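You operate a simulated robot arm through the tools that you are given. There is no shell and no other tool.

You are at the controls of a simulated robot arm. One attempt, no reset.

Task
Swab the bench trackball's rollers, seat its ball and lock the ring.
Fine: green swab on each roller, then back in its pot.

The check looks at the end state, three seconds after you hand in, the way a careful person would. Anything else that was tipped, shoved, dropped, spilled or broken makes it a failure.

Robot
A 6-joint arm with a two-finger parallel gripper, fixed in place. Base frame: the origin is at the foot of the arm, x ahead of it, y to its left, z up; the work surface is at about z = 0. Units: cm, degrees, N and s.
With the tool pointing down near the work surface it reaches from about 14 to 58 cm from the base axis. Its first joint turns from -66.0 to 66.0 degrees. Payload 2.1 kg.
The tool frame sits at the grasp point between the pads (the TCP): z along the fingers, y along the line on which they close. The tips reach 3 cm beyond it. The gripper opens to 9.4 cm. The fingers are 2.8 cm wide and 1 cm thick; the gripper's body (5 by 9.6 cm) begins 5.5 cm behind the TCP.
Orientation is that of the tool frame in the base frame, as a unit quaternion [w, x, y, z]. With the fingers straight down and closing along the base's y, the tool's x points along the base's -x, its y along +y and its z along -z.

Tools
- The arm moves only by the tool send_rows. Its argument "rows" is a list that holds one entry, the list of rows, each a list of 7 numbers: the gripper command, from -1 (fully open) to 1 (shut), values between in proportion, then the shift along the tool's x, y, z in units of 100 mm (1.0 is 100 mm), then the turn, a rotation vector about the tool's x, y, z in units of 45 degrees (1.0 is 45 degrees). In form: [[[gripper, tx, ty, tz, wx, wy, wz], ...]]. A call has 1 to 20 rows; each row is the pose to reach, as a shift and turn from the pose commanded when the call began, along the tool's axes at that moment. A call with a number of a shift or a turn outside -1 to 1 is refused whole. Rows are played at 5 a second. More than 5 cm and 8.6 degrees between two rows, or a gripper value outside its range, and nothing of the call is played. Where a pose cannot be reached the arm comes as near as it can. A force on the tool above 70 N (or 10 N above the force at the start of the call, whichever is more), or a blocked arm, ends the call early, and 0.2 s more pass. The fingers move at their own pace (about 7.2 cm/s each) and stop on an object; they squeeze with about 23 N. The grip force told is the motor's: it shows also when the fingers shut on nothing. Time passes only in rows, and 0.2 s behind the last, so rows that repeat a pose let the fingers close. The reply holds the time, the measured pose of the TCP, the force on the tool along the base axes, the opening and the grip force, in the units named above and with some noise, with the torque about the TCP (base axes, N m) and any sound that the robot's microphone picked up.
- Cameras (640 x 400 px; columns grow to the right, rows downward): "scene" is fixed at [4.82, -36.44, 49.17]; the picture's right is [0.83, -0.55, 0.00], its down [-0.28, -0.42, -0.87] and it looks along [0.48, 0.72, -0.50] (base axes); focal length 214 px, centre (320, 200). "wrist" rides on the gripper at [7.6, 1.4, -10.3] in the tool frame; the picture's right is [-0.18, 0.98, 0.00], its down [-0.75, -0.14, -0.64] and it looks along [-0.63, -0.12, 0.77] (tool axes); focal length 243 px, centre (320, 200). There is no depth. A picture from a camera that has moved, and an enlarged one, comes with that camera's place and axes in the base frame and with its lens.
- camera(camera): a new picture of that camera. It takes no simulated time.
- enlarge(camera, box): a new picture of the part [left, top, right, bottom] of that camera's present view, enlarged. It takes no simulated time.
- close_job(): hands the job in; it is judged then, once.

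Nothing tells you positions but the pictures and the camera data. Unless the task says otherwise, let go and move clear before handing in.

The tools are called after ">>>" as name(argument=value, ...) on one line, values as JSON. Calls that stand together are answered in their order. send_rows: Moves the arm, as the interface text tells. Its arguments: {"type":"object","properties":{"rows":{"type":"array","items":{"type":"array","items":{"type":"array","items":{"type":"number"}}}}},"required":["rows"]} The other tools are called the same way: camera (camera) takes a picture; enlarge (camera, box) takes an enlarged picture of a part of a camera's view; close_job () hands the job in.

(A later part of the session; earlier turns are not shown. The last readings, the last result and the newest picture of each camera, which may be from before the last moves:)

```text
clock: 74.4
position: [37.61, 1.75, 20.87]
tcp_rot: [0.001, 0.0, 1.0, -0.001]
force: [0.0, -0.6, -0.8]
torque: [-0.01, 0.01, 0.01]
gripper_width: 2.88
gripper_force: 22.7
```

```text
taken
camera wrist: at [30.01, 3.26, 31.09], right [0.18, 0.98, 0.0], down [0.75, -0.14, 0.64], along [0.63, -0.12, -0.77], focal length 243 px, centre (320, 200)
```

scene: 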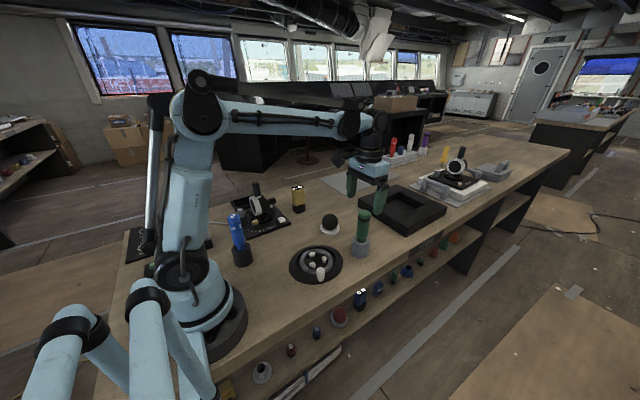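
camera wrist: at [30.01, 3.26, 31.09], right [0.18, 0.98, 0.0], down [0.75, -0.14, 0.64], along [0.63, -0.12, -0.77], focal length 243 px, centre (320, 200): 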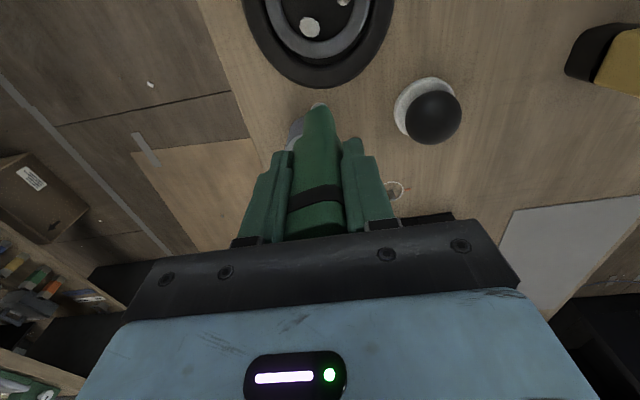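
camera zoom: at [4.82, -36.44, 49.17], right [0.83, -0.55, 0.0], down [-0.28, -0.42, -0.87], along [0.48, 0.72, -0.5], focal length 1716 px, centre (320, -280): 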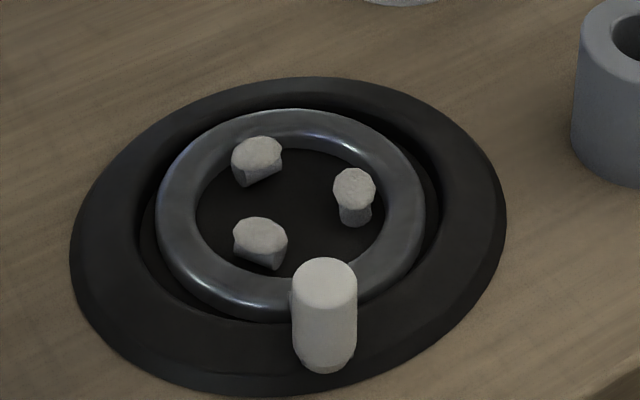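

>>> send_rows(rows=[[[1, -0.15, -0.07, 0, 0, 0, 0], [1, -0.3, -0.14, 0, 0, 0, 0], [1, -0.45, -0.21, 0, 0, 0, 0], [1, -0.62, -0.277, 0, 0, 0, 0], [1, -0.62, -0.277, 0, 0, 0, 0]]])

>>> enlarge(camera="wrist", box=[280, 50, 360, 150])

>>> enlarge(camera="scene", box=[345, 180, 385, 260])

```text
clock: 75.6
position: [43.78, -0.96, 20.94]
tcp_rot: [0.001, 0.0, 1.0, -0.001]
force: [-0.2, -0.1, -0.1]
torque: [0.0, -0.02, -0.01]
gripper_width: 2.88
gripper_force: 22.8
```

```text
4.00 times, centred on (320, 100) of wrist
camera zoom: at [36.2, 0.51, 31.14], right [0.18, 0.98, 0.0], down [0.75, -0.14, 0.64], along [0.63, -0.12, -0.77], focal length 970 px, centre (320, 600)
```

zoom: 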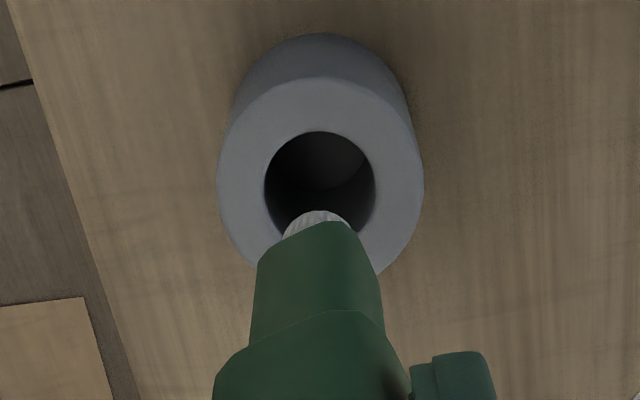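

```text
5.00 times, centred on (365, 220) of scene
camera zoom: at [4.82, -36.44, 49.17], right [0.83, -0.55, 0.0], down [-0.28, -0.42, -0.87], along [0.48, 0.72, -0.5], focal length 1072 px, centre (95, 100)
```

zoom: 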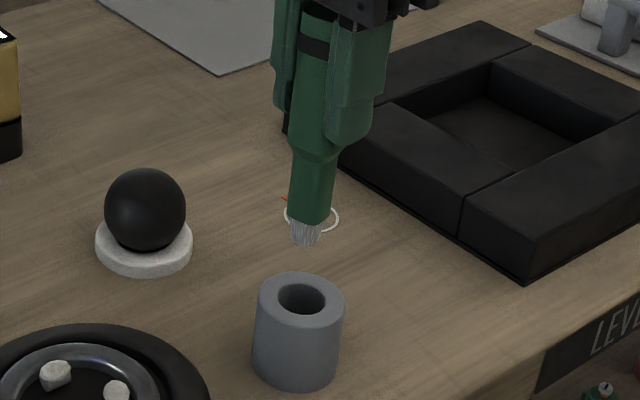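

The swab has tilted slightly in the grip, with its tip about 0.25 cm toward -x, so I'll shift the TCP to about (44.15, -0.9) to centre the tip over the hole. Then I'll lower to just at the rim and check.

>>> send_rows(rows=[[[1, -0.036, 0.005, 0.0, 0, 0, 0], [1, -0.036, 0.005, 0.1, 0, 0, 0], [1, -0.036, 0.005, 0.2, 0, 0, 0], [1, -0.036, 0.005, 0.3, 0, 0, 0], [1, -0.036, 0.005, 0.38, 0, 0, 0], [1, -0.036, 0.005, 0.38, 0, 0, 0]]])

>>> enlarge(camera="wrist", box=[280, 50, 360, 150])

>>> enlarge(camera="scene", box=[345, 200, 385, 260])

```text
clock: 77.0
position: [44.08, -0.83, 17.2]
tcp_rot: [0.001, 0.0, 1.0, -0.001]
force: [0.3, 0.4, -0.5]
torque: [0.01, 0.02, 0.01]
gripper_width: 2.87
gripper_force: 23.4
```

```text
4.00 times, centred on (320, 100) of wrist
camera zoom: at [36.62, 0.65, 27.4], right [0.18, 0.98, 0.0], down [0.75, -0.14, 0.64], along [0.63, -0.12, -0.77], focal length 970 px, centre (320, 600)
```

zoom: 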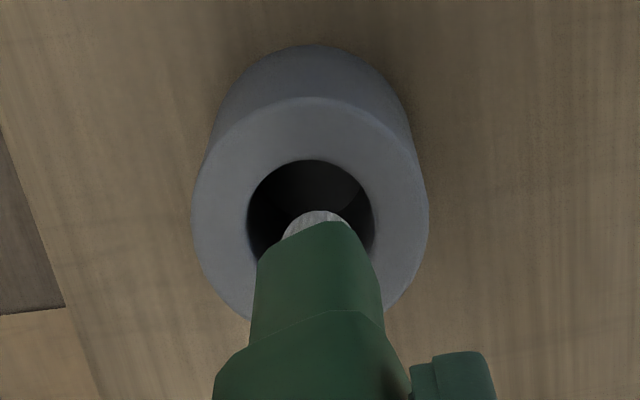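

```text
6.67 times, centred on (365, 230) of scene
camera zoom: at [4.82, -36.44, 49.17], right [0.83, -0.55, 0.0], down [-0.28, -0.42, -0.87], along [0.48, 0.72, -0.5], focal length 1430 px, centre (20, 0)
```

zoom: 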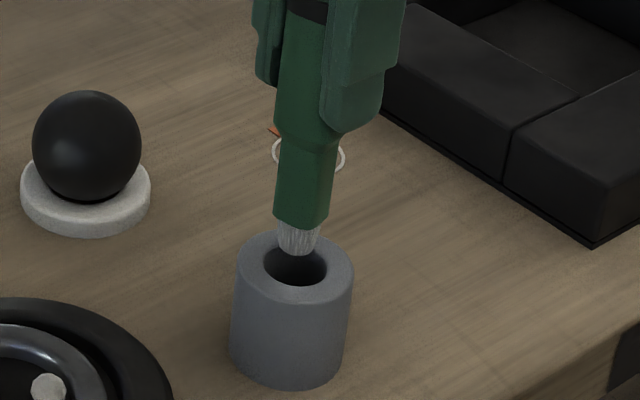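

>>> send_rows(rows=[[[1, 0, -0.013, 0.0, 0, 0, 0], [1, 0, -0.013, 0.06, 0, 0, 0], [1, 0, -0.013, 0.12, 0, 0, 0], [1, 0, -0.013, 0.18, 0, 0, 0], [1, 0, -0.013, 0.18, 0, 0, 0]]])

>>> enlarge(camera="wrist", box=[280, 50, 360, 150])

>>> enlarge(camera="scene", box=[345, 200, 385, 260])

```text
clock: 78.2
position: [44.09, -1.02, 15.5]
tcp_rot: [0.001, 0.0, 1.0, -0.001]
force: [0.6, -0.3, -0.8]
torque: [-0.02, -0.01, 0.01]
gripper_width: 2.91
gripper_force: 23.4
```

```text
4.00 times, centred on (320, 100) of wrist
camera zoom: at [36.57, 0.42, 25.64], right [0.18, 0.98, 0.0], down [0.75, -0.14, 0.64], along [0.63, -0.12, -0.77], focal length 970 px, centre (320, 600)
```

zoom: 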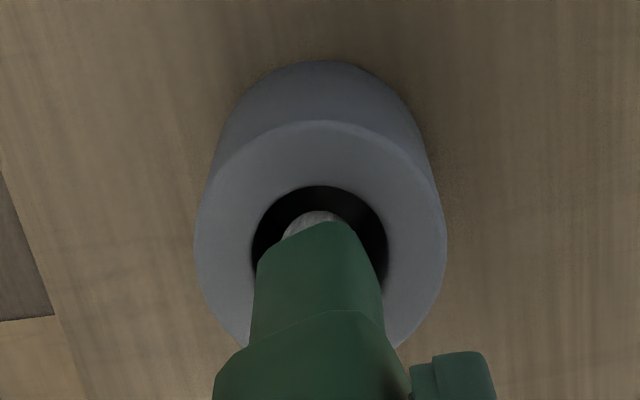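

```text
6.67 times, centred on (365, 230) of scene
camera zoom: at [4.82, -36.44, 49.17], right [0.83, -0.55, 0.0], down [-0.28, -0.42, -0.87], along [0.48, 0.72, -0.5], focal length 1430 px, centre (20, 0)
```

zoom: 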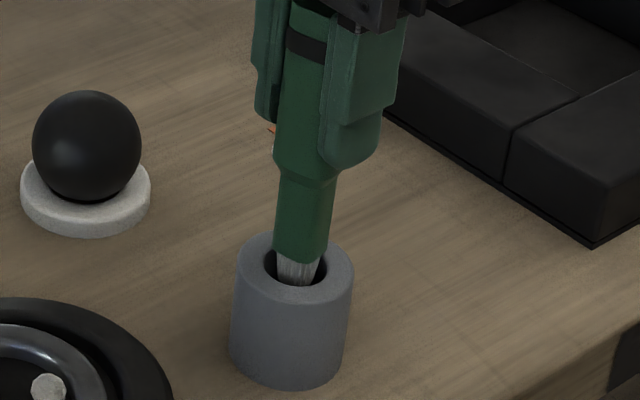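

The tip is inside the hole and centred. I'll continue down slowly and watch the force as the neck enters.

>>> send_rows(rows=[[[1, 0, 0, 0.05, 0, 0, 0], [1, 0, 0, 0.1, 0, 0, 0], [1, 0, 0, 0.15, 0, 0, 0], [1, 0, 0, 0.2, 0, 0, 0], [1, 0, 0, 0.2, 0, 0, 0]]])

>>> enlarge(camera="wrist", box=[280, 50, 360, 150])

>>> enlarge(camera="scene", box=[345, 200, 385, 260])

```text
clock: 79.4
position: [44.16, -0.81, 13.51]
tcp_rot: [0.001, 0.0, 1.0, -0.001]
force: [0.6, -0.6, -0.7]
torque: [0.02, 0.01, 0.0]
gripper_width: 2.91
gripper_force: 22.7
```

```text
4.00 times, centred on (320, 100) of wrist
camera zoom: at [36.57, 0.55, 23.6], right [0.18, 0.98, 0.0], down [0.75, -0.14, 0.64], along [0.63, -0.12, -0.77], focal length 970 px, centre (320, 600)
```

zoom: 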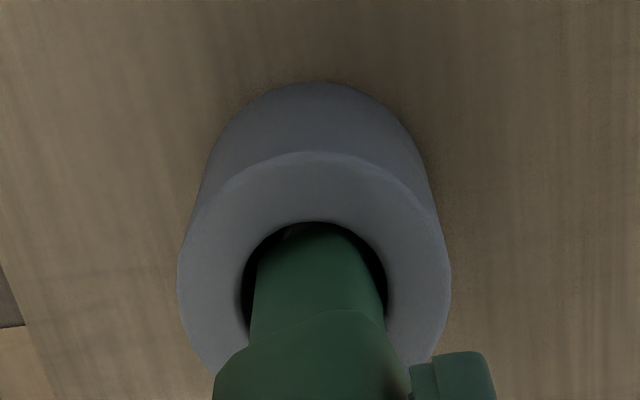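

```text
6.67 times, centred on (365, 230) of scene
camera zoom: at [4.82, -36.44, 49.17], right [0.83, -0.55, 0.0], down [-0.28, -0.42, -0.87], along [0.48, 0.72, -0.5], focal length 1430 px, centre (20, 0)
```

zoom: 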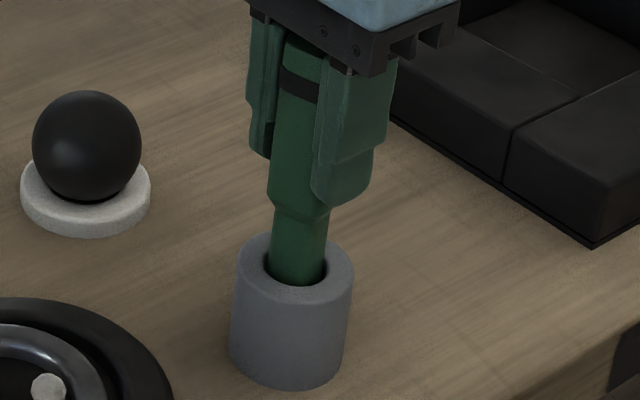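

>>> send_rows(rows=[[[1, -0.012, -0.01, 0, 0, 0, 0], [1, -0.012, -0.01, 0.05, 0, 0, 0], [1, -0.012, -0.01, 0.1, 0, 0, 0], [1, -0.012, -0.01, 0.15, 0, 0, 0], [1, -0.012, -0.01, 0.15, 0, 0, 0]]])

>>> enlarge(camera="wrist", box=[280, 50, 360, 150])

>>> enlarge(camera="scene", box=[345, 200, 385, 260])

```text
clock: 80.6
position: [44.08, -1.02, 11.9]
tcp_rot: [0.001, 0.0, 1.0, -0.001]
force: [-0.5, -0.5, -1.6]
torque: [-0.05, 0.03, 0.01]
gripper_width: 2.89
gripper_force: 22.4
```

```text
4.00 times, centred on (320, 100) of wrist
camera zoom: at [36.68, 0.38, 22.11], right [0.18, 0.98, 0.0], down [0.75, -0.14, 0.64], along [0.63, -0.12, -0.77], focal length 970 px, centre (320, 600)
```

zoom: 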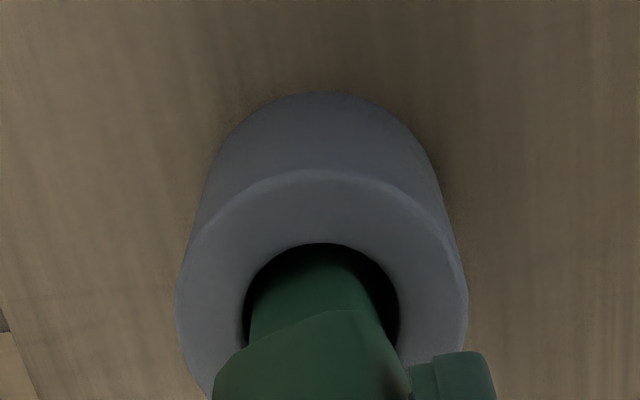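

```text
6.67 times, centred on (365, 230) of scene
camera zoom: at [4.82, -36.44, 49.17], right [0.83, -0.55, 0.0], down [-0.28, -0.42, -0.87], along [0.48, 0.72, -0.5], focal length 1430 px, centre (20, 0)
```

zoom: 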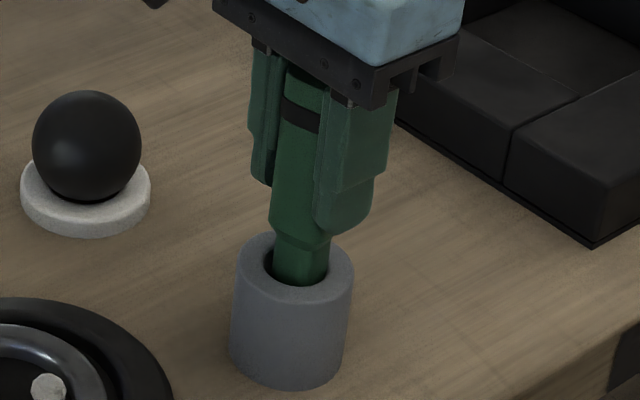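

>>> send_rows(rows=[[[1, 0, 0, 0.03, 0, 0, 0], [1, 0, 0, 0.05, 0, 0, 0], [1, 0, 0, 0.05, 0, 0, 0]]])

>>> send_rows(rows=[[[1, 0, 0, 0.01, 0, 0, 0], [1, 0, 0, 0.01, 0, 0, 0]]])

>>> send_rows(rows=[[[1, 0, 0, 0.01, 0, 0, 0], [1, 0, 0, 0.01, 0, 0, 0]]])

>>> send_rows(rows=[[[1, 0, 0, 0.01, 0, 0, 0], [1, 0, 0, 0.01, 0, 0, 0]]])

```text
clock: 81.4
position: [44.33, -1.01, 11.42]
tcp_rot: [0.001, -0.001, 1.0, -0.001]
force: [0.2, 1.1, -0.1]
torque: [0.01, -0.01, 0.02]
gripper_width: 2.88
gripper_force: 23.2
```

```text
clock: 82.0
position: [44.18, -1.09, 11.35]
tcp_rot: [0.001, 0.0, 1.0, 0.0]
force: [-0.6, -0.6, 2.8]
torque: [0.04, -0.01, 0.01]
gripper_width: 2.88
gripper_force: 23.3
```

```text
clock: 82.6
position: [44.26, -1.13, 11.31]
tcp_rot: [0.001, 0.0, 1.0, -0.001]
force: [-0.8, -0.7, 16.0]
torque: [-0.05, -0.03, -0.02]
gripper_width: 2.9
gripper_force: 22.5
```

```text
clock: 83.2
position: [44.19, -1.05, 11.13]
tcp_rot: [0.001, 0.0, 1.0, 0.001]
force: [0.0, -0.1, 16.4]
torque: [0.01, -0.12, -0.03]
gripper_width: 2.87
gripper_force: 23.1
```

The swab has reached the pot floor. I'll check the seating against the original picture before releasing.

>>> send_rows(rows=[[[1, 0, 0, -0.006, 0, 0, 0], [1, 0, 0, -0.006, 0, 0, 0]]])

>>> enlarge(camera="scene", box=[335, 195, 395, 265])

>>> camera(camera="wrist")

```text
clock: 83.8
position: [44.28, -0.99, 11.13]
tcp_rot: [0.001, 0.0, 1.0, 0.0]
force: [-0.9, 0.8, 15.5]
torque: [0.05, -0.07, -0.02]
gripper_width: 2.85
gripper_force: 23.1
```

```text
5.71 times, centred on (365, 230) of scene
camera zoom: at [4.81, -36.44, 49.17], right [0.83, -0.55, 0.0], down [-0.28, -0.42, -0.87], along [0.48, 0.72, -0.5], focal length 1226 px, centre (63, 29)
```

zoom: 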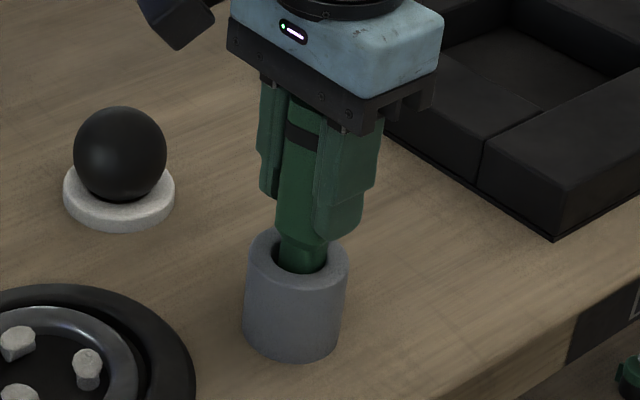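

```text
taken
camera wrist: at [36.67, 0.4, 21.38], right [0.18, 0.98, 0.0], down [0.75, -0.14, 0.64], along [0.63, -0.12, -0.77], focal length 243 px, centre (320, 200)
```

wrist: 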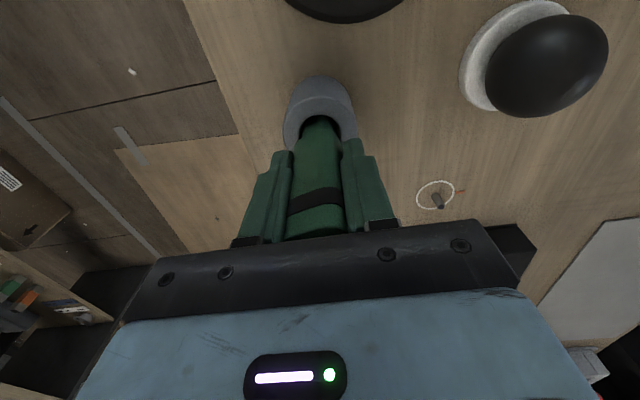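

The seating matches the original, so I'll relieve the remaining load and open the fingers gradually.

>>> send_rows(rows=[[[1, 0, 0, -0.008, 0, 0, 0], [1, 0, 0, -0.008, 0, 0, 0]]])

>>> send_rows(rows=[[[0.3, 0, 0, 0, 0, 0, 0], [0.2, 0, 0, 0, 0, 0, 0], [0.1, 0, 0, 0, 0, 0, 0], [-0.2, 0, 0, 0, 0, 0, 0], [-0.6, 0, 0, 0, 0, 0, 0], [-1, 0, 0, 0, 0, 0, 0], [-1, 0, 0, 0, 0, 0, 0]]])

>>> enlarge(camera="scene", box=[335, 195, 395, 265])

>>> camera(camera="wrist")

```text
clock: 84.4
position: [44.18, -0.95, 11.29]
tcp_rot: [0.0, 0.0, 1.0, 0.0]
force: [-0.5, 0.2, -1.5]
torque: [-0.01, 0.01, -0.04]
gripper_width: 2.89
gripper_force: 23.2
```

```text
clock: 86.0
position: [44.29, -1.03, 11.39]
tcp_rot: [0.001, 0.0, 1.0, -0.001]
force: [0.0, -1.0, 0.6]
torque: [0.0, -0.02, -0.03]
gripper_width: 9.44
gripper_force: 0.0
```

```text
5.71 times, centred on (365, 230) of scene
camera zoom: at [4.82, -36.44, 49.17], right [0.83, -0.55, 0.0], down [-0.28, -0.42, -0.87], along [0.48, 0.72, -0.5], focal length 1226 px, centre (63, 29)
```

zoom: 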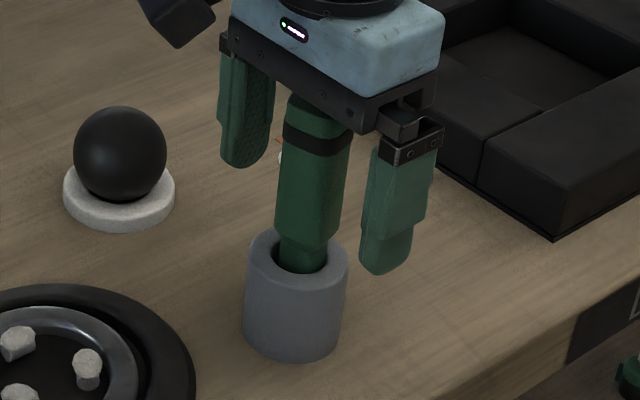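

```text
taken
camera wrist: at [36.69, 0.37, 21.47], right [0.18, 0.98, 0.0], down [0.75, -0.14, 0.64], along [0.63, -0.12, -0.77], focal length 243 px, centre (320, 200)
```

wrist: 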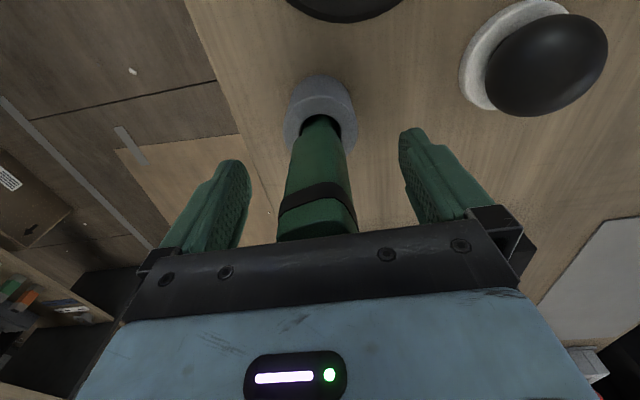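

The swab stands in its pot and the fingers are clear. I'll rise straight up, then move toward the ball for a look.

>>> send_rows(rows=[[[-1, 0, 0, -0.1, 0, 0, 0], [-1, 0, 0, -0.25, 0, 0, 0], [-1, 0, 0, -0.4, 0, 0, 0], [-1, 0, 0, -0.6, 0, 0, 0], [-1, 0, 0, -0.8, 0, 0, 0], [-1, 0, 0, -1.0, 0, 0, 0], [-1, 0, 0, -1.0, 0, 0, 0]]])

>>> send_rows(rows=[[[-1, 0.15, 0.2, 0, 0, 0, 0], [-1, 0.3, 0.4, 0, 0, 0, 0], [-1, 0.4, 0.6, 0, 0, 0, 0], [-1, 0.5, 0.8, 0, 0, 0, 0], [-1, 0.5, 1.0, 0, 0, 0, 0], [-1, 0.5, 1.0, 0, 0, 0, 0]]])

>>> camera(camera="wrist")

>>> enlarge(camera="scene", box=[300, 180, 400, 270])

```text
clock: 87.6
position: [44.15, -0.93, 21.21]
tcp_rot: [0.001, -0.001, 1.0, -0.001]
force: [0.1, 0.2, -1.2]
torque: [0.0, 0.02, -0.04]
gripper_width: 9.4
gripper_force: 0.0
```

```text
clock: 89.0
position: [39.28, 9.02, 21.18]
tcp_rot: [0.002, 0.0, 1.0, 0.0]
force: [0.1, -0.8, -0.3]
torque: [0.01, -0.02, 0.01]
gripper_width: 9.38
gripper_force: 0.1
```

```text
taken
camera wrist: at [31.76, 10.43, 31.47], right [0.18, 0.98, 0.0], down [0.75, -0.14, 0.64], along [0.63, -0.12, -0.77], focal length 243 px, centre (320, 200)
```

wrist: 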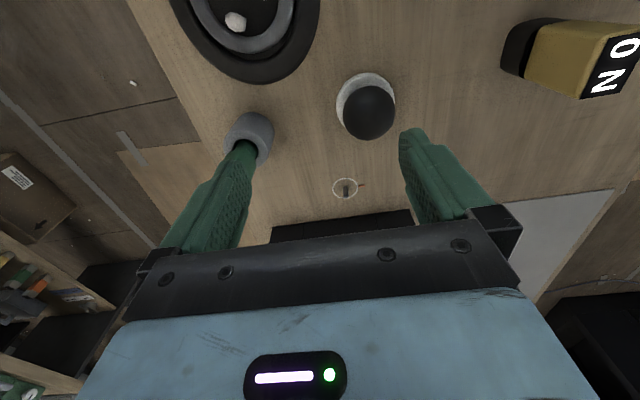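

```text
4.44 times, centred on (350, 225) of scene
camera zoom: at [4.82, -36.44, 49.17], right [0.83, -0.55, 0.0], down [-0.28, -0.42, -0.87], along [0.48, 0.72, -0.5], focal length 953 px, centre (187, 89)
```

zoom: 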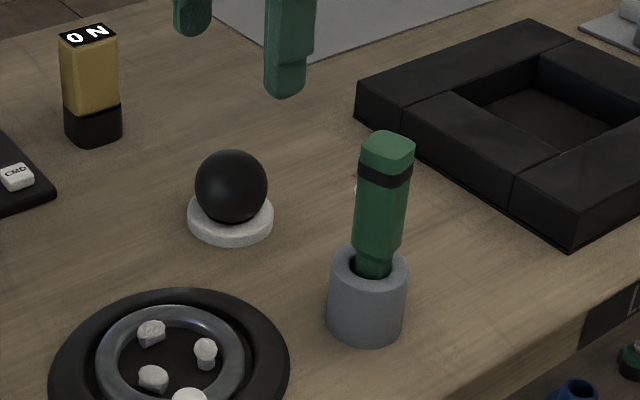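

>>> enlarge(camera="wrist", box=[320, 60, 410, 150])

>>> enlarge(camera="scene", box=[310, 205, 350, 240])

```text
4.44 times, centred on (365, 105) of wrist
camera zoom: at [31.76, 10.43, 31.47], right [0.18, 0.98, 0.0], down [0.75, -0.14, 0.64], along [0.63, -0.12, -0.77], focal length 1078 px, centre (120, 622)
```

zoom: 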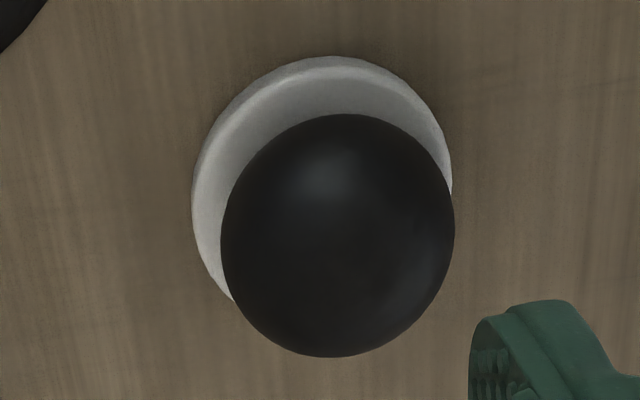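

```text
11.43 times, centred on (330, 222) of scene
camera zoom: at [4.82, -36.44, 49.17], right [0.83, -0.55, 0.0], down [-0.28, -0.42, -0.87], along [0.48, 0.72, -0.5], focal length 2451 px, centre (206, -57)
```

zoom: 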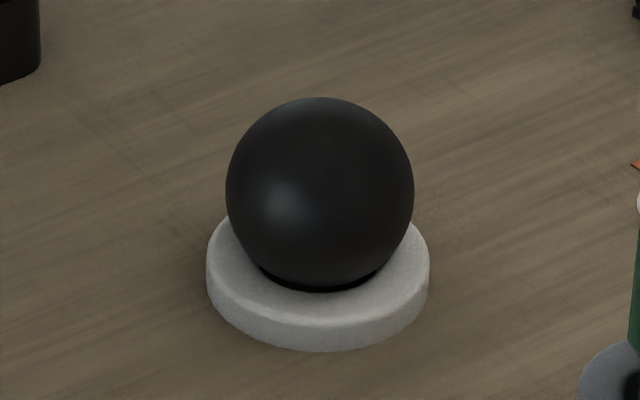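

The ball measures about 3.0 cm radius, centred near (42.8, 14.1, 3.8). I'll move over it and lower to z 14 for another check.

>>> send_rows(rows=[[[-1, -0.12, 0.17, 0, 0, 0, 0], [-1, -0.24, 0.34, 0, 0, 0, 0], [-1, -0.348, 0.507, 0.1, 0, 0, 0], [-1, -0.348, 0.507, 0.3, 0, 0, 0], [-1, -0.348, 0.507, 0.5, 0, 0, 0], [-1, -0.348, 0.507, 0.72, 0, 0, 0], [-1, -0.348, 0.507, 0.72, 0, 0, 0]]])

>>> camera(camera="wrist")

>>> enlarge(camera="scene", box=[300, 160, 380, 250])

```text
clock: 90.6
position: [42.75, 13.98, 14.16]
tcp_rot: [0.0, 0.0, 1.0, -0.001]
force: [-0.1, -1.0, -0.1]
torque: [0.0, 0.03, -0.05]
gripper_width: 9.42
gripper_force: 0.1
```

```text
taken
camera wrist: at [35.19, 15.46, 24.34], right [0.18, 0.98, 0.0], down [0.75, -0.14, 0.64], along [0.63, -0.12, -0.77], focal length 243 px, centre (320, 200)
```

wrist: 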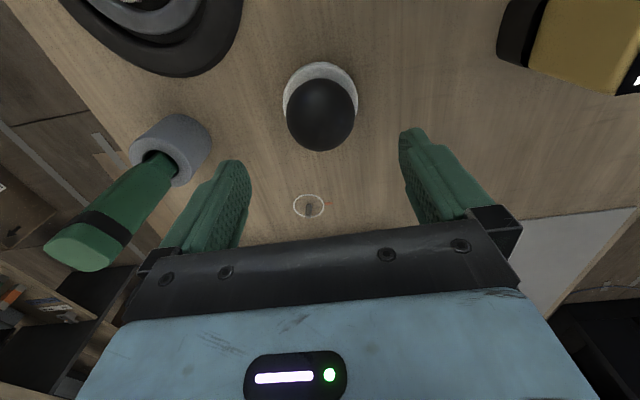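

```text
4.44 times, centred on (340, 205) of scene
camera zoom: at [4.82, -36.44, 49.17], right [0.83, -0.55, 0.0], down [-0.28, -0.42, -0.87], along [0.48, 0.72, -0.5], focal length 953 px, centre (231, 178)
```

zoom: 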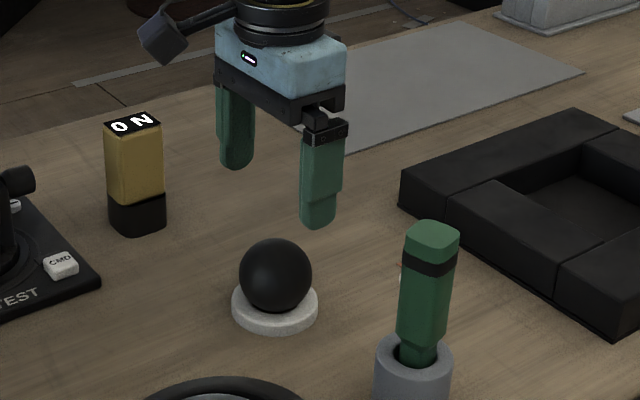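

>>> enlarge(camera="wrist", box=[270, 50, 370, 160])

```text
3.64 times, centred on (320, 105) of wrist
camera zoom: at [35.19, 15.46, 24.34], right [0.18, 0.98, 0.0], down [0.75, -0.14, 0.64], along [0.63, -0.12, -0.77], focal length 882 px, centre (320, 546)
```

zoom: 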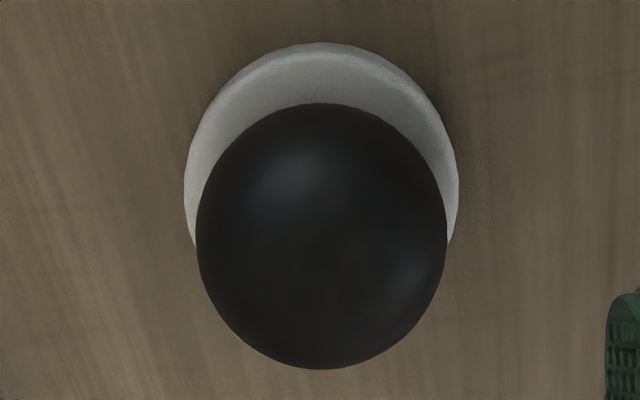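

The ball centre refines to about (42.97, 14.04, 3.7). I'll descend around it so the tips sit about 0.9 cm below its equator.

>>> send_rows(rows=[[[-1, -0.02, 0, 0.15, 0, 0, 0], [-1, -0.02, 0, 0.3, 0, 0, 0], [-1, -0.02, 0, 0.45, 0, 0, 0], [-1, -0.02, 0, 0.6, 0, 0, 0], [-1, -0.02, 0, 0.72, 0, 0, 0], [-1, -0.02, 0, 0.83, 0, 0, 0], [-1, -0.02, 0, 0.83, 0, 0, 0]]])

>>> camera(camera="wrist")

>>> enlarge(camera="scene", box=[300, 180, 370, 250])

```text
clock: 92.2
position: [42.91, 13.94, 5.86]
tcp_rot: [0.001, 0.0, 1.0, 0.0]
force: [0.8, 0.6, -0.6]
torque: [0.0, -0.04, 0.0]
gripper_width: 9.4
gripper_force: 0.0
```

```text
taken
camera wrist: at [35.4, 15.4, 16.0], right [0.18, 0.98, 0.0], down [0.75, -0.14, 0.64], along [0.63, -0.12, -0.77], focal length 243 px, centre (320, 200)
```

wrist: 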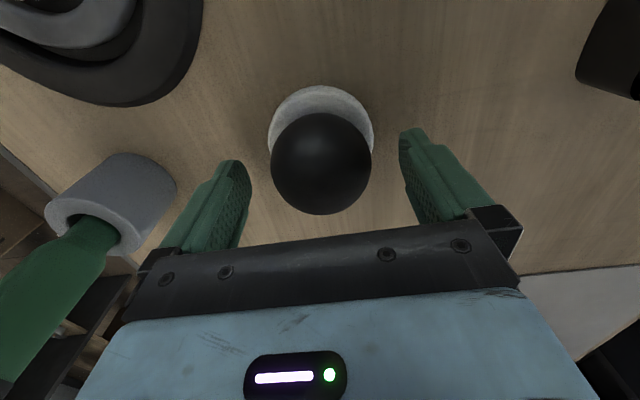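

```text
5.71 times, centred on (335, 215) of scene
camera zoom: at [4.81, -36.44, 49.17], right [0.83, -0.55, 0.0], down [-0.28, -0.42, -0.87], along [0.48, 0.72, -0.5], focal length 1226 px, centre (234, 114)
```

zoom: 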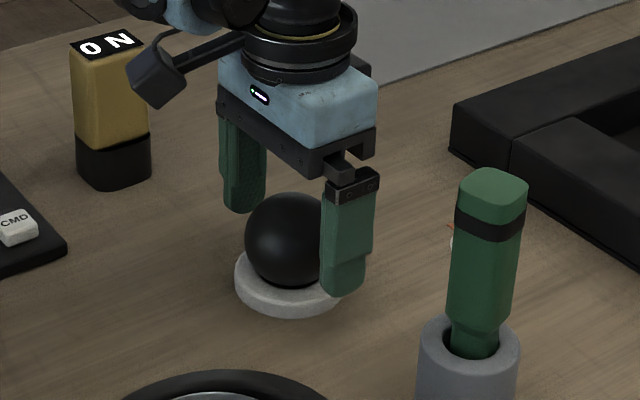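

>>> send_rows(rows=[[[-1, 0, 0.007, 0.02, 0, 0, 0], [-1, 0, 0.007, 0.02, 0, 0, 0]]])

>>> send_rows(rows=[[[-0.6, 0, 0, 0, 0, 0, 0], [-0.4, 0, 0, 0, 0, 0, 0], [-0.32, 0, 0, 0, 0, 0, 0], [-0.25, 0, 0, 0, 0, 0, 0], [-0.2, 0, 0, 0, 0, 0, 0]]])

>>> camera(camera="wrist")

```text
clock: 92.8
position: [42.81, 13.95, 5.67]
tcp_rot: [0.001, -0.001, 1.0, -0.001]
force: [-0.2, -0.4, 0.9]
torque: [0.03, -0.01, 0.03]
gripper_width: 9.39
gripper_force: 0.0
```

```text
clock: 94.0
position: [42.88, 13.94, 5.72]
tcp_rot: [0.001, 0.0, 1.0, -0.001]
force: [-0.5, -1.9, 0.4]
torque: [-0.1, 0.0, -0.01]
gripper_width: 5.88
gripper_force: 23.6
```

```text
taken
camera wrist: at [35.37, 15.45, 15.81], right [0.18, 0.98, 0.0], down [0.75, -0.14, 0.64], along [0.63, -0.12, -0.77], focal length 243 px, centre (320, 200)
```

wrist: 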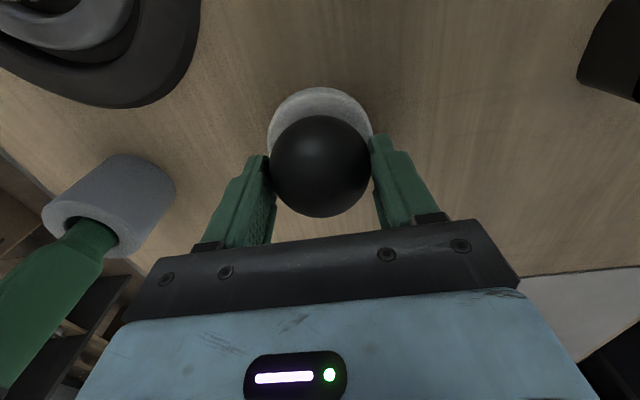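

The ball is gripped at 5.88 cm. I'll lift straight up and confirm the stand stays behind.

>>> send_rows(rows=[[[0, 0, 0, -0.03, 0, 0, 0], [0, 0, 0, -0.08, 0, 0, 0], [0, 0, 0, -0.16, 0, 0, 0], [0, 0, 0, -0.3, 0, 0, 0], [0, 0, 0, -0.45, 0, 0, 0], [0, 0, 0, -0.6, 0, 0, 0], [0, 0, 0, -0.6, 0, 0, 0]]])

>>> camera(camera="wrist")

>>> enlarge(camera="scene", box=[290, 160, 390, 290])

```text
clock: 95.6
position: [43.05, 13.97, 11.49]
tcp_rot: [0.001, 0.0, 1.0, 0.0]
force: [-0.5, 0.4, -0.9]
torque: [-0.01, 0.07, -0.02]
gripper_width: 5.88
gripper_force: 23.1
```

```text
taken
camera wrist: at [35.45, 15.49, 21.78], right [0.18, 0.98, 0.0], down [0.75, -0.14, 0.64], along [0.63, -0.12, -0.77], focal length 243 px, centre (320, 200)
```

wrist: 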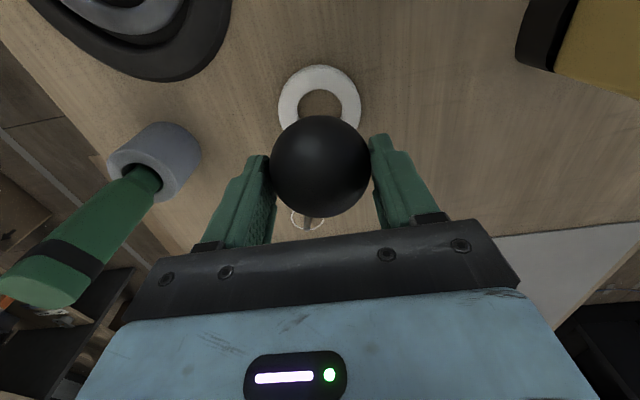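

```text
3.08 times, centred on (340, 225) of scene
camera zoom: at [4.82, -36.44, 49.17], right [0.83, -0.55, 0.0], down [-0.28, -0.42, -0.87], along [0.48, 0.72, -0.5], focal length 660 px, centre (258, 123)
```

zoom: 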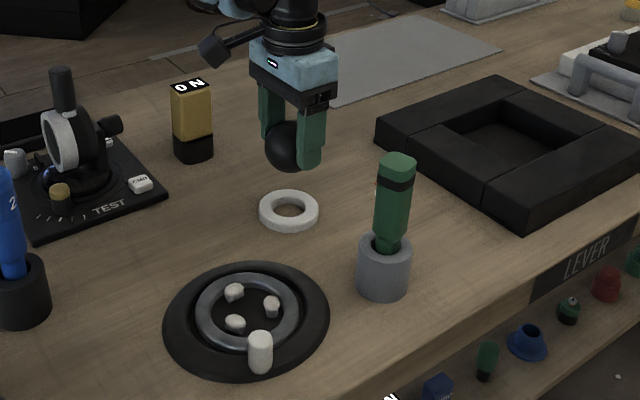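

The ball hangs centred, about 2.1 cm below the TCP, and the stand stayed on the bench. I'll carry it over the trackball centre near (30.05, 3.1).

>>> send_rows(rows=[[[0, 0.14, -0.12, -0.05, 0, 0, 0], [0, 0.28, -0.24, -0.05, 0, 0, 0], [0, 0.42, -0.36, -0.05, 0, 0, 0], [0, 0.56, -0.48, -0.05, 0, 0, 0], [0, 0.7, -0.6, -0.05, 0, 0, 0], [0, 0.7, -0.6, -0.05, 0, 0, 0]]])

>>> send_rows(rows=[[[0, 0.14, -0.12, 0, 0, 0, 0], [0, 0.28, -0.24, 0, 0, 0, 0], [0, 0.42, -0.36, 0, 0, 0, 0], [0, 0.61, -0.487, 0, 0, 0, 0], [0, 0.61, -0.487, 0, 0, 0, 0]]])

>>> camera(camera="wrist")

>>> enlarge(camera="scene", box=[280, 190, 350, 290])

```text
clock: 97.0
position: [35.79, 8.05, 12.19]
tcp_rot: [0.001, 0.0, 1.0, -0.001]
force: [-0.2, -0.3, -1.7]
torque: [0.0, 0.0, 0.01]
gripper_width: 5.88
gripper_force: 22.9
```

```text
clock: 98.2
position: [29.88, 3.07, 11.91]
tcp_rot: [0.0, 0.0, 1.0, -0.001]
force: [-0.6, -0.3, -1.1]
torque: [0.0, -0.02, 0.01]
gripper_width: 5.85
gripper_force: 23.0
```

```text
taken
camera wrist: at [22.37, 4.55, 22.13], right [0.18, 0.98, 0.0], down [0.75, -0.14, 0.64], along [0.63, -0.12, -0.77], focal length 243 px, centre (320, 200)
```

wrist: 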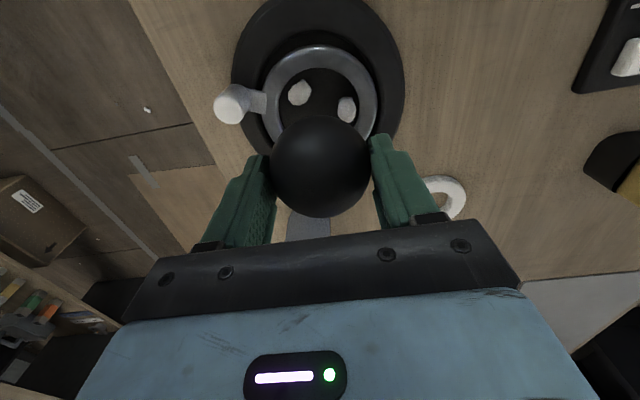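

```text
4.00 times, centred on (315, 240) of scene
camera zoom: at [4.81, -36.44, 49.17], right [0.83, -0.55, 0.0], down [-0.28, -0.42, -0.87], along [0.48, 0.72, -0.5], focal length 858 px, centre (340, 40)
```

zoom: 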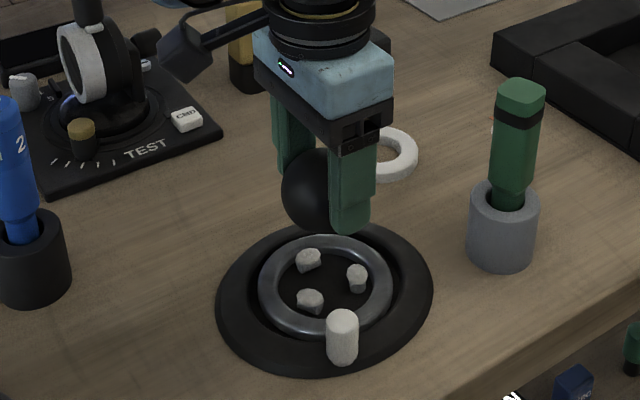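

>>> enlarge(camera="wrist", box=[210, 0, 410, 150])

```text
2.67 times, centred on (310, 75) of wrist
camera zoom: at [22.37, 4.55, 22.13], right [0.18, 0.98, 0.0], down [0.75, -0.14, 0.64], along [0.63, -0.12, -0.77], focal length 647 px, centre (347, 533)
```

zoom: 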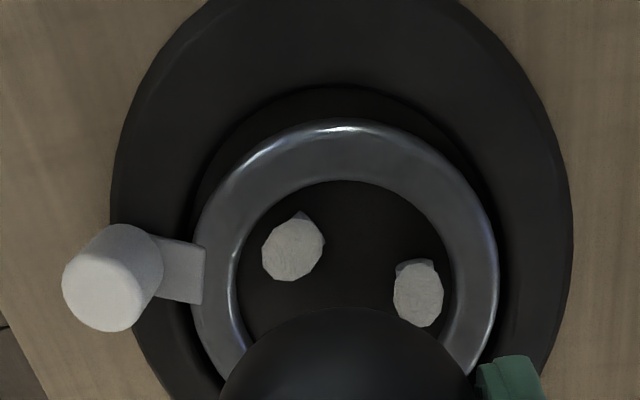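

Rollers again measure around a centre of (30.02, 3.1), and the ball is right above it. I'll lower to just above the expected seat.

>>> send_rows(rows=[[[0, 0, 0, 0.12, 0, 0, 0], [0, 0, 0, 0.24, 0, 0, 0], [0, 0, 0, 0.36, 0, 0, 0], [0, 0, 0, 0.46, 0, 0, 0], [0, 0, 0, 0.53, 0, 0, 0], [0, 0, 0, 0.53, 0, 0, 0]]])

>>> camera(camera="wrist")

>>> enlarge(camera="scene", box=[290, 215, 350, 285])

```text
clock: 99.6
position: [29.85, 3.26, 6.77]
tcp_rot: [0.0, 0.0, 1.0, 0.0]
force: [0.0, 0.1, -1.3]
torque: [-0.01, 0.0, 0.0]
gripper_width: 5.89
gripper_force: 23.0
```

```text
taken
camera wrist: at [22.25, 4.68, 16.98], right [0.18, 0.98, 0.0], down [0.75, -0.14, 0.64], along [0.63, -0.12, -0.77], focal length 243 px, centre (320, 200)
```

wrist: 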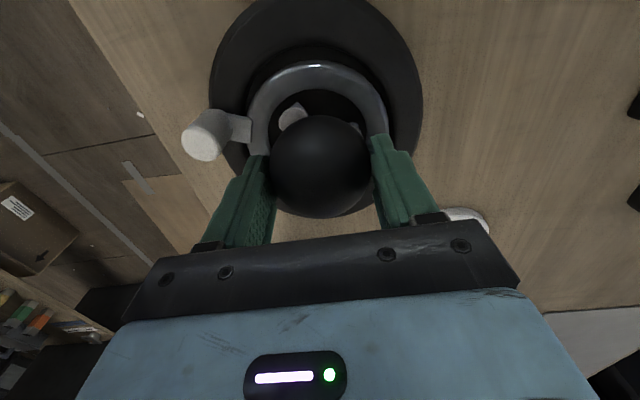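

```text
5.71 times, centred on (320, 250) of scene
camera zoom: at [4.82, -36.44, 49.17], right [0.83, -0.55, 0.0], down [-0.28, -0.42, -0.87], along [0.48, 0.72, -0.5], focal length 1226 px, centre (320, -86)
```

zoom: 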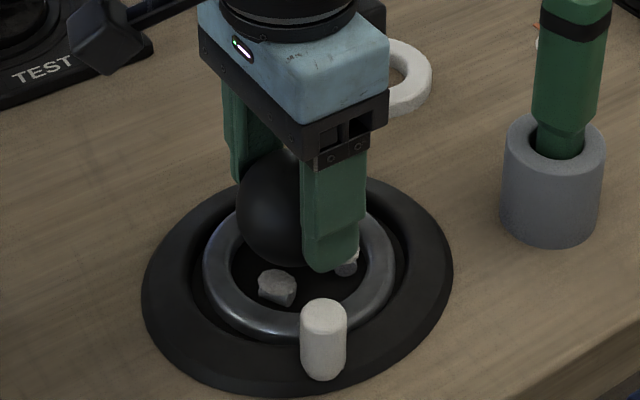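

>>> send_rows(rows=[[[0, -0.005, -0.013, 0.02, 0, 0, 0], [0, -0.005, -0.013, 0.05, 0, 0, 0], [0, -0.005, -0.013, 0.05, 0, 0, 0]]])

>>> send_rows(rows=[[[0, 0, 0, 0.015, 0, 0, 0], [0, 0, 0, 0.015, 0, 0, 0]]])

>>> enlarge(camera="scene", box=[290, 215, 350, 285])

>>> enlarge(camera="wrist", box=[200, 40, 440, 240])

```text
clock: 100.4
position: [29.78, 3.06, 6.25]
tcp_rot: [0.001, 0.0, 1.0, -0.001]
force: [-0.3, -0.3, -0.4]
torque: [0.01, 0.02, 0.04]
gripper_width: 5.89
gripper_force: 23.0
```

```text
clock: 101.0
position: [29.86, 3.1, 5.96]
tcp_rot: [0.0, 0.001, 1.0, -0.001]
force: [-0.2, 0.1, -1.9]
torque: [0.0, -0.03, 0.02]
gripper_width: 5.87
gripper_force: 23.0
```

```text
5.71 times, centred on (320, 250) of scene
camera zoom: at [4.82, -36.44, 49.17], right [0.83, -0.55, 0.0], down [-0.28, -0.42, -0.87], along [0.48, 0.72, -0.5], focal length 1226 px, centre (320, -86)
```

zoom: 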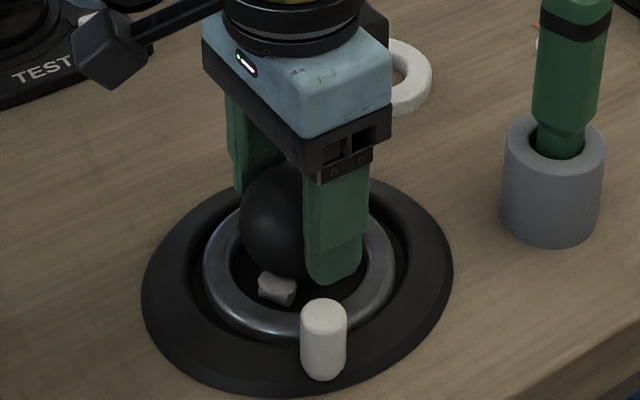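

```text
2.00 times, centred on (320, 140) of wrist
camera zoom: at [22.31, 4.49, 16.27], right [0.18, 0.98, 0.0], down [0.75, -0.14, 0.64], along [0.63, -0.12, -0.77], focal length 485 px, centre (320, 320)
```

zoom: 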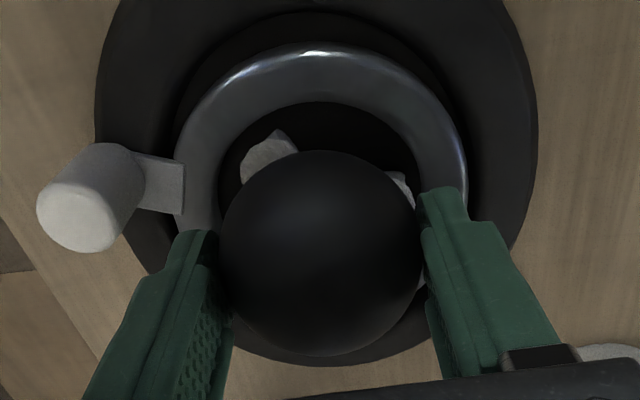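

>>> send_rows(rows=[[[0, 0, 0, 0.01, 0, 0, 0], [0, 0, 0, 0.01, 0, 0, 0]]])

>>> send_rows(rows=[[[0, 0, 0, 0.01, 0, 0, 0], [0, 0, 0, 0.01, 0, 0, 0]]])

>>> send_rows(rows=[[[0, 0, 0, 0.01, 0, 0, 0], [0, 0, 0, 0.01, 0, 0, 0]]])

>>> enlarge(camera="scene", box=[290, 215, 350, 285])

```text
clock: 101.6
position: [29.93, 3.1, 5.98]
tcp_rot: [0.001, -0.001, 1.0, -0.001]
force: [0.4, 0.9, -1.5]
torque: [-0.01, -0.01, 0.01]
gripper_width: 5.89
gripper_force: 22.7
```

```text
clock: 102.2
position: [29.89, 3.13, 5.88]
tcp_rot: [0.001, 0.0, 1.0, -0.001]
force: [0.5, -4.7, 16.3]
torque: [-0.11, 0.15, 0.05]
gripper_width: 5.87
gripper_force: 23.0
```

```text
clock: 102.8
position: [29.99, 2.97, 5.78]
tcp_rot: [0.0, 0.001, 1.0, -0.001]
force: [0.9, -9.4, 15.6]
torque: [-0.28, 0.13, 0.03]
gripper_width: 5.88
gripper_force: 23.0
```

```text
5.71 times, centred on (320, 250) of scene
camera zoom: at [4.81, -36.44, 49.17], right [0.83, -0.55, 0.0], down [-0.28, -0.42, -0.87], along [0.48, 0.72, -0.5], focal length 1226 px, centre (320, -86)
```

zoom: 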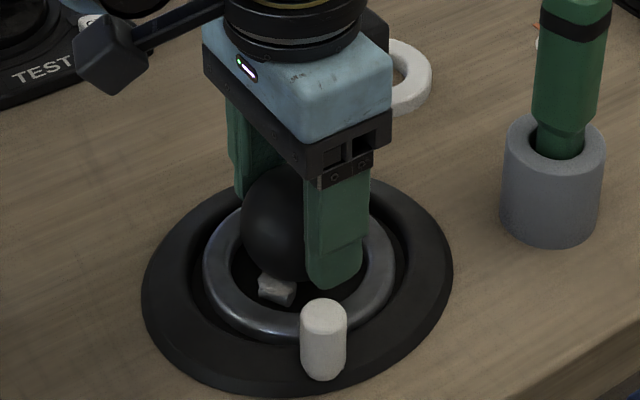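

The ball touches roller B first, pushing toward -y. I'll ease up, shift 0.12 cm to -y and try again.

>>> send_rows(rows=[[[0, 0, 0, -0.02, 0, 0, 0], [0, 0, -0.012, -0.02, 0, 0, 0], [0, 0, -0.012, -0.01, 0, 0, 0], [0, 0, -0.012, -0.01, 0, 0, 0]]])

>>> send_rows(rows=[[[0, 0, 0, 0.006, 0, 0, 0], [0, 0, 0, 0.006, 0, 0, 0]]])

>>> send_rows(rows=[[[0, 0, 0, 0.005, 0, 0, 0], [0, 0, 0, 0.005, 0, 0, 0]]])

```text
clock: 103.8
position: [29.84, 2.87, 5.88]
tcp_rot: [0.001, 0.0, 1.0, 0.0]
force: [-0.4, -0.5, -1.5]
torque: [-0.02, -0.04, 0.01]
gripper_width: 5.86
gripper_force: 22.8
```

```text
clock: 104.4
position: [29.83, 2.88, 5.79]
tcp_rot: [0.001, 0.0, 1.0, -0.001]
force: [-0.2, 0.2, -0.9]
torque: [0.04, 0.03, -0.01]
gripper_width: 5.88
gripper_force: 22.9
```

```text
clock: 105.0
position: [29.9, 3.02, 5.83]
tcp_rot: [0.001, 0.0, 1.0, -0.001]
force: [2.1, 0.3, -0.7]
torque: [0.04, -0.06, -0.02]
gripper_width: 5.89
gripper_force: 23.1
```

>>> send_rows(rows=[[[0, 0, 0, 0.005, 0, 0, 0], [0, 0, 0, 0.005, 0, 0, 0]]])

>>> send_rows(rows=[[[0, 0, 0, 0.005, 0, 0, 0], [0, 0, 0, 0.005, 0, 0, 0]]])

```text
clock: 105.6
position: [29.89, 2.99, 5.86]
tcp_rot: [0.001, 0.0, 1.0, 0.001]
force: [2.3, 2.8, 13.6]
torque: [-0.05, 0.02, 0.0]
gripper_width: 5.89
gripper_force: 22.8
```

```text
clock: 106.2
position: [29.9, 3.03, 5.73]
tcp_rot: [0.001, 0.001, 1.0, 0.0]
force: [5.7, 4.3, 12.2]
torque: [0.05, -0.15, 0.02]
gripper_width: 5.88
gripper_force: 23.4
```

The forces now show roller A pushing slightly the other way, so the ball is within a millimetre of centre. I'll relieve the load, nudge it, and open just enough to release.

>>> send_rows(rows=[[[0, -0.006, 0.004, -0.008, 0, 0, 0], [0, -0.006, 0.004, -0.008, 0, 0, 0]]])

>>> send_rows(rows=[[[-0.27, 0, 0, 0, 0, 0, 0], [-0.32, 0, 0, 0, 0, 0, 0], [-0.4, 0, 0, 0, 0, 0, 0], [-0.5, 0, 0, 0, 0, 0, 0], [-0.56, 0, 0, 0, 0, 0, 0], [-0.56, 0, 0, 0, 0, 0, 0]]])

>>> camera(camera="wrist")

>>> enlarge(camera="scene", box=[290, 215, 350, 285])

```text
clock: 106.8
position: [29.85, 2.92, 5.81]
tcp_rot: [0.001, 0.0, 1.0, -0.001]
force: [1.8, 0.9, -0.9]
torque: [0.01, -0.04, 0.0]
gripper_width: 5.87
gripper_force: 23.3
```

```text
clock: 108.2
position: [29.87, 2.98, 5.79]
tcp_rot: [0.002, 0.0, 1.0, -0.001]
force: [-0.2, 0.0, 0.6]
torque: [-0.01, -0.02, -0.02]
gripper_width: 7.29
gripper_force: 0.1
```

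```text
taken
camera wrist: at [22.35, 4.41, 16.01], right [0.18, 0.98, 0.0], down [0.75, -0.14, 0.64], along [0.63, -0.12, -0.77], focal length 243 px, centre (320, 200)
```

wrist: 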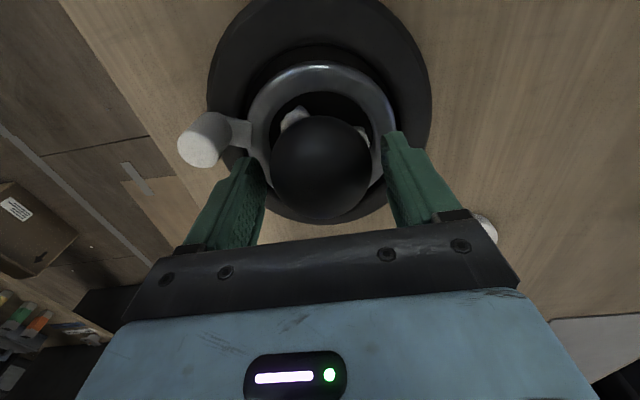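

```text
5.71 times, centred on (320, 250) of scene
camera zoom: at [4.82, -36.44, 49.17], right [0.83, -0.55, 0.0], down [-0.28, -0.42, -0.87], along [0.48, 0.72, -0.5], focal length 1226 px, centre (320, -86)
```

zoom: 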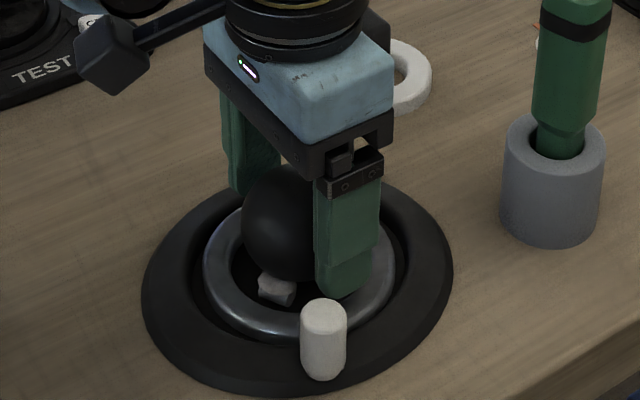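

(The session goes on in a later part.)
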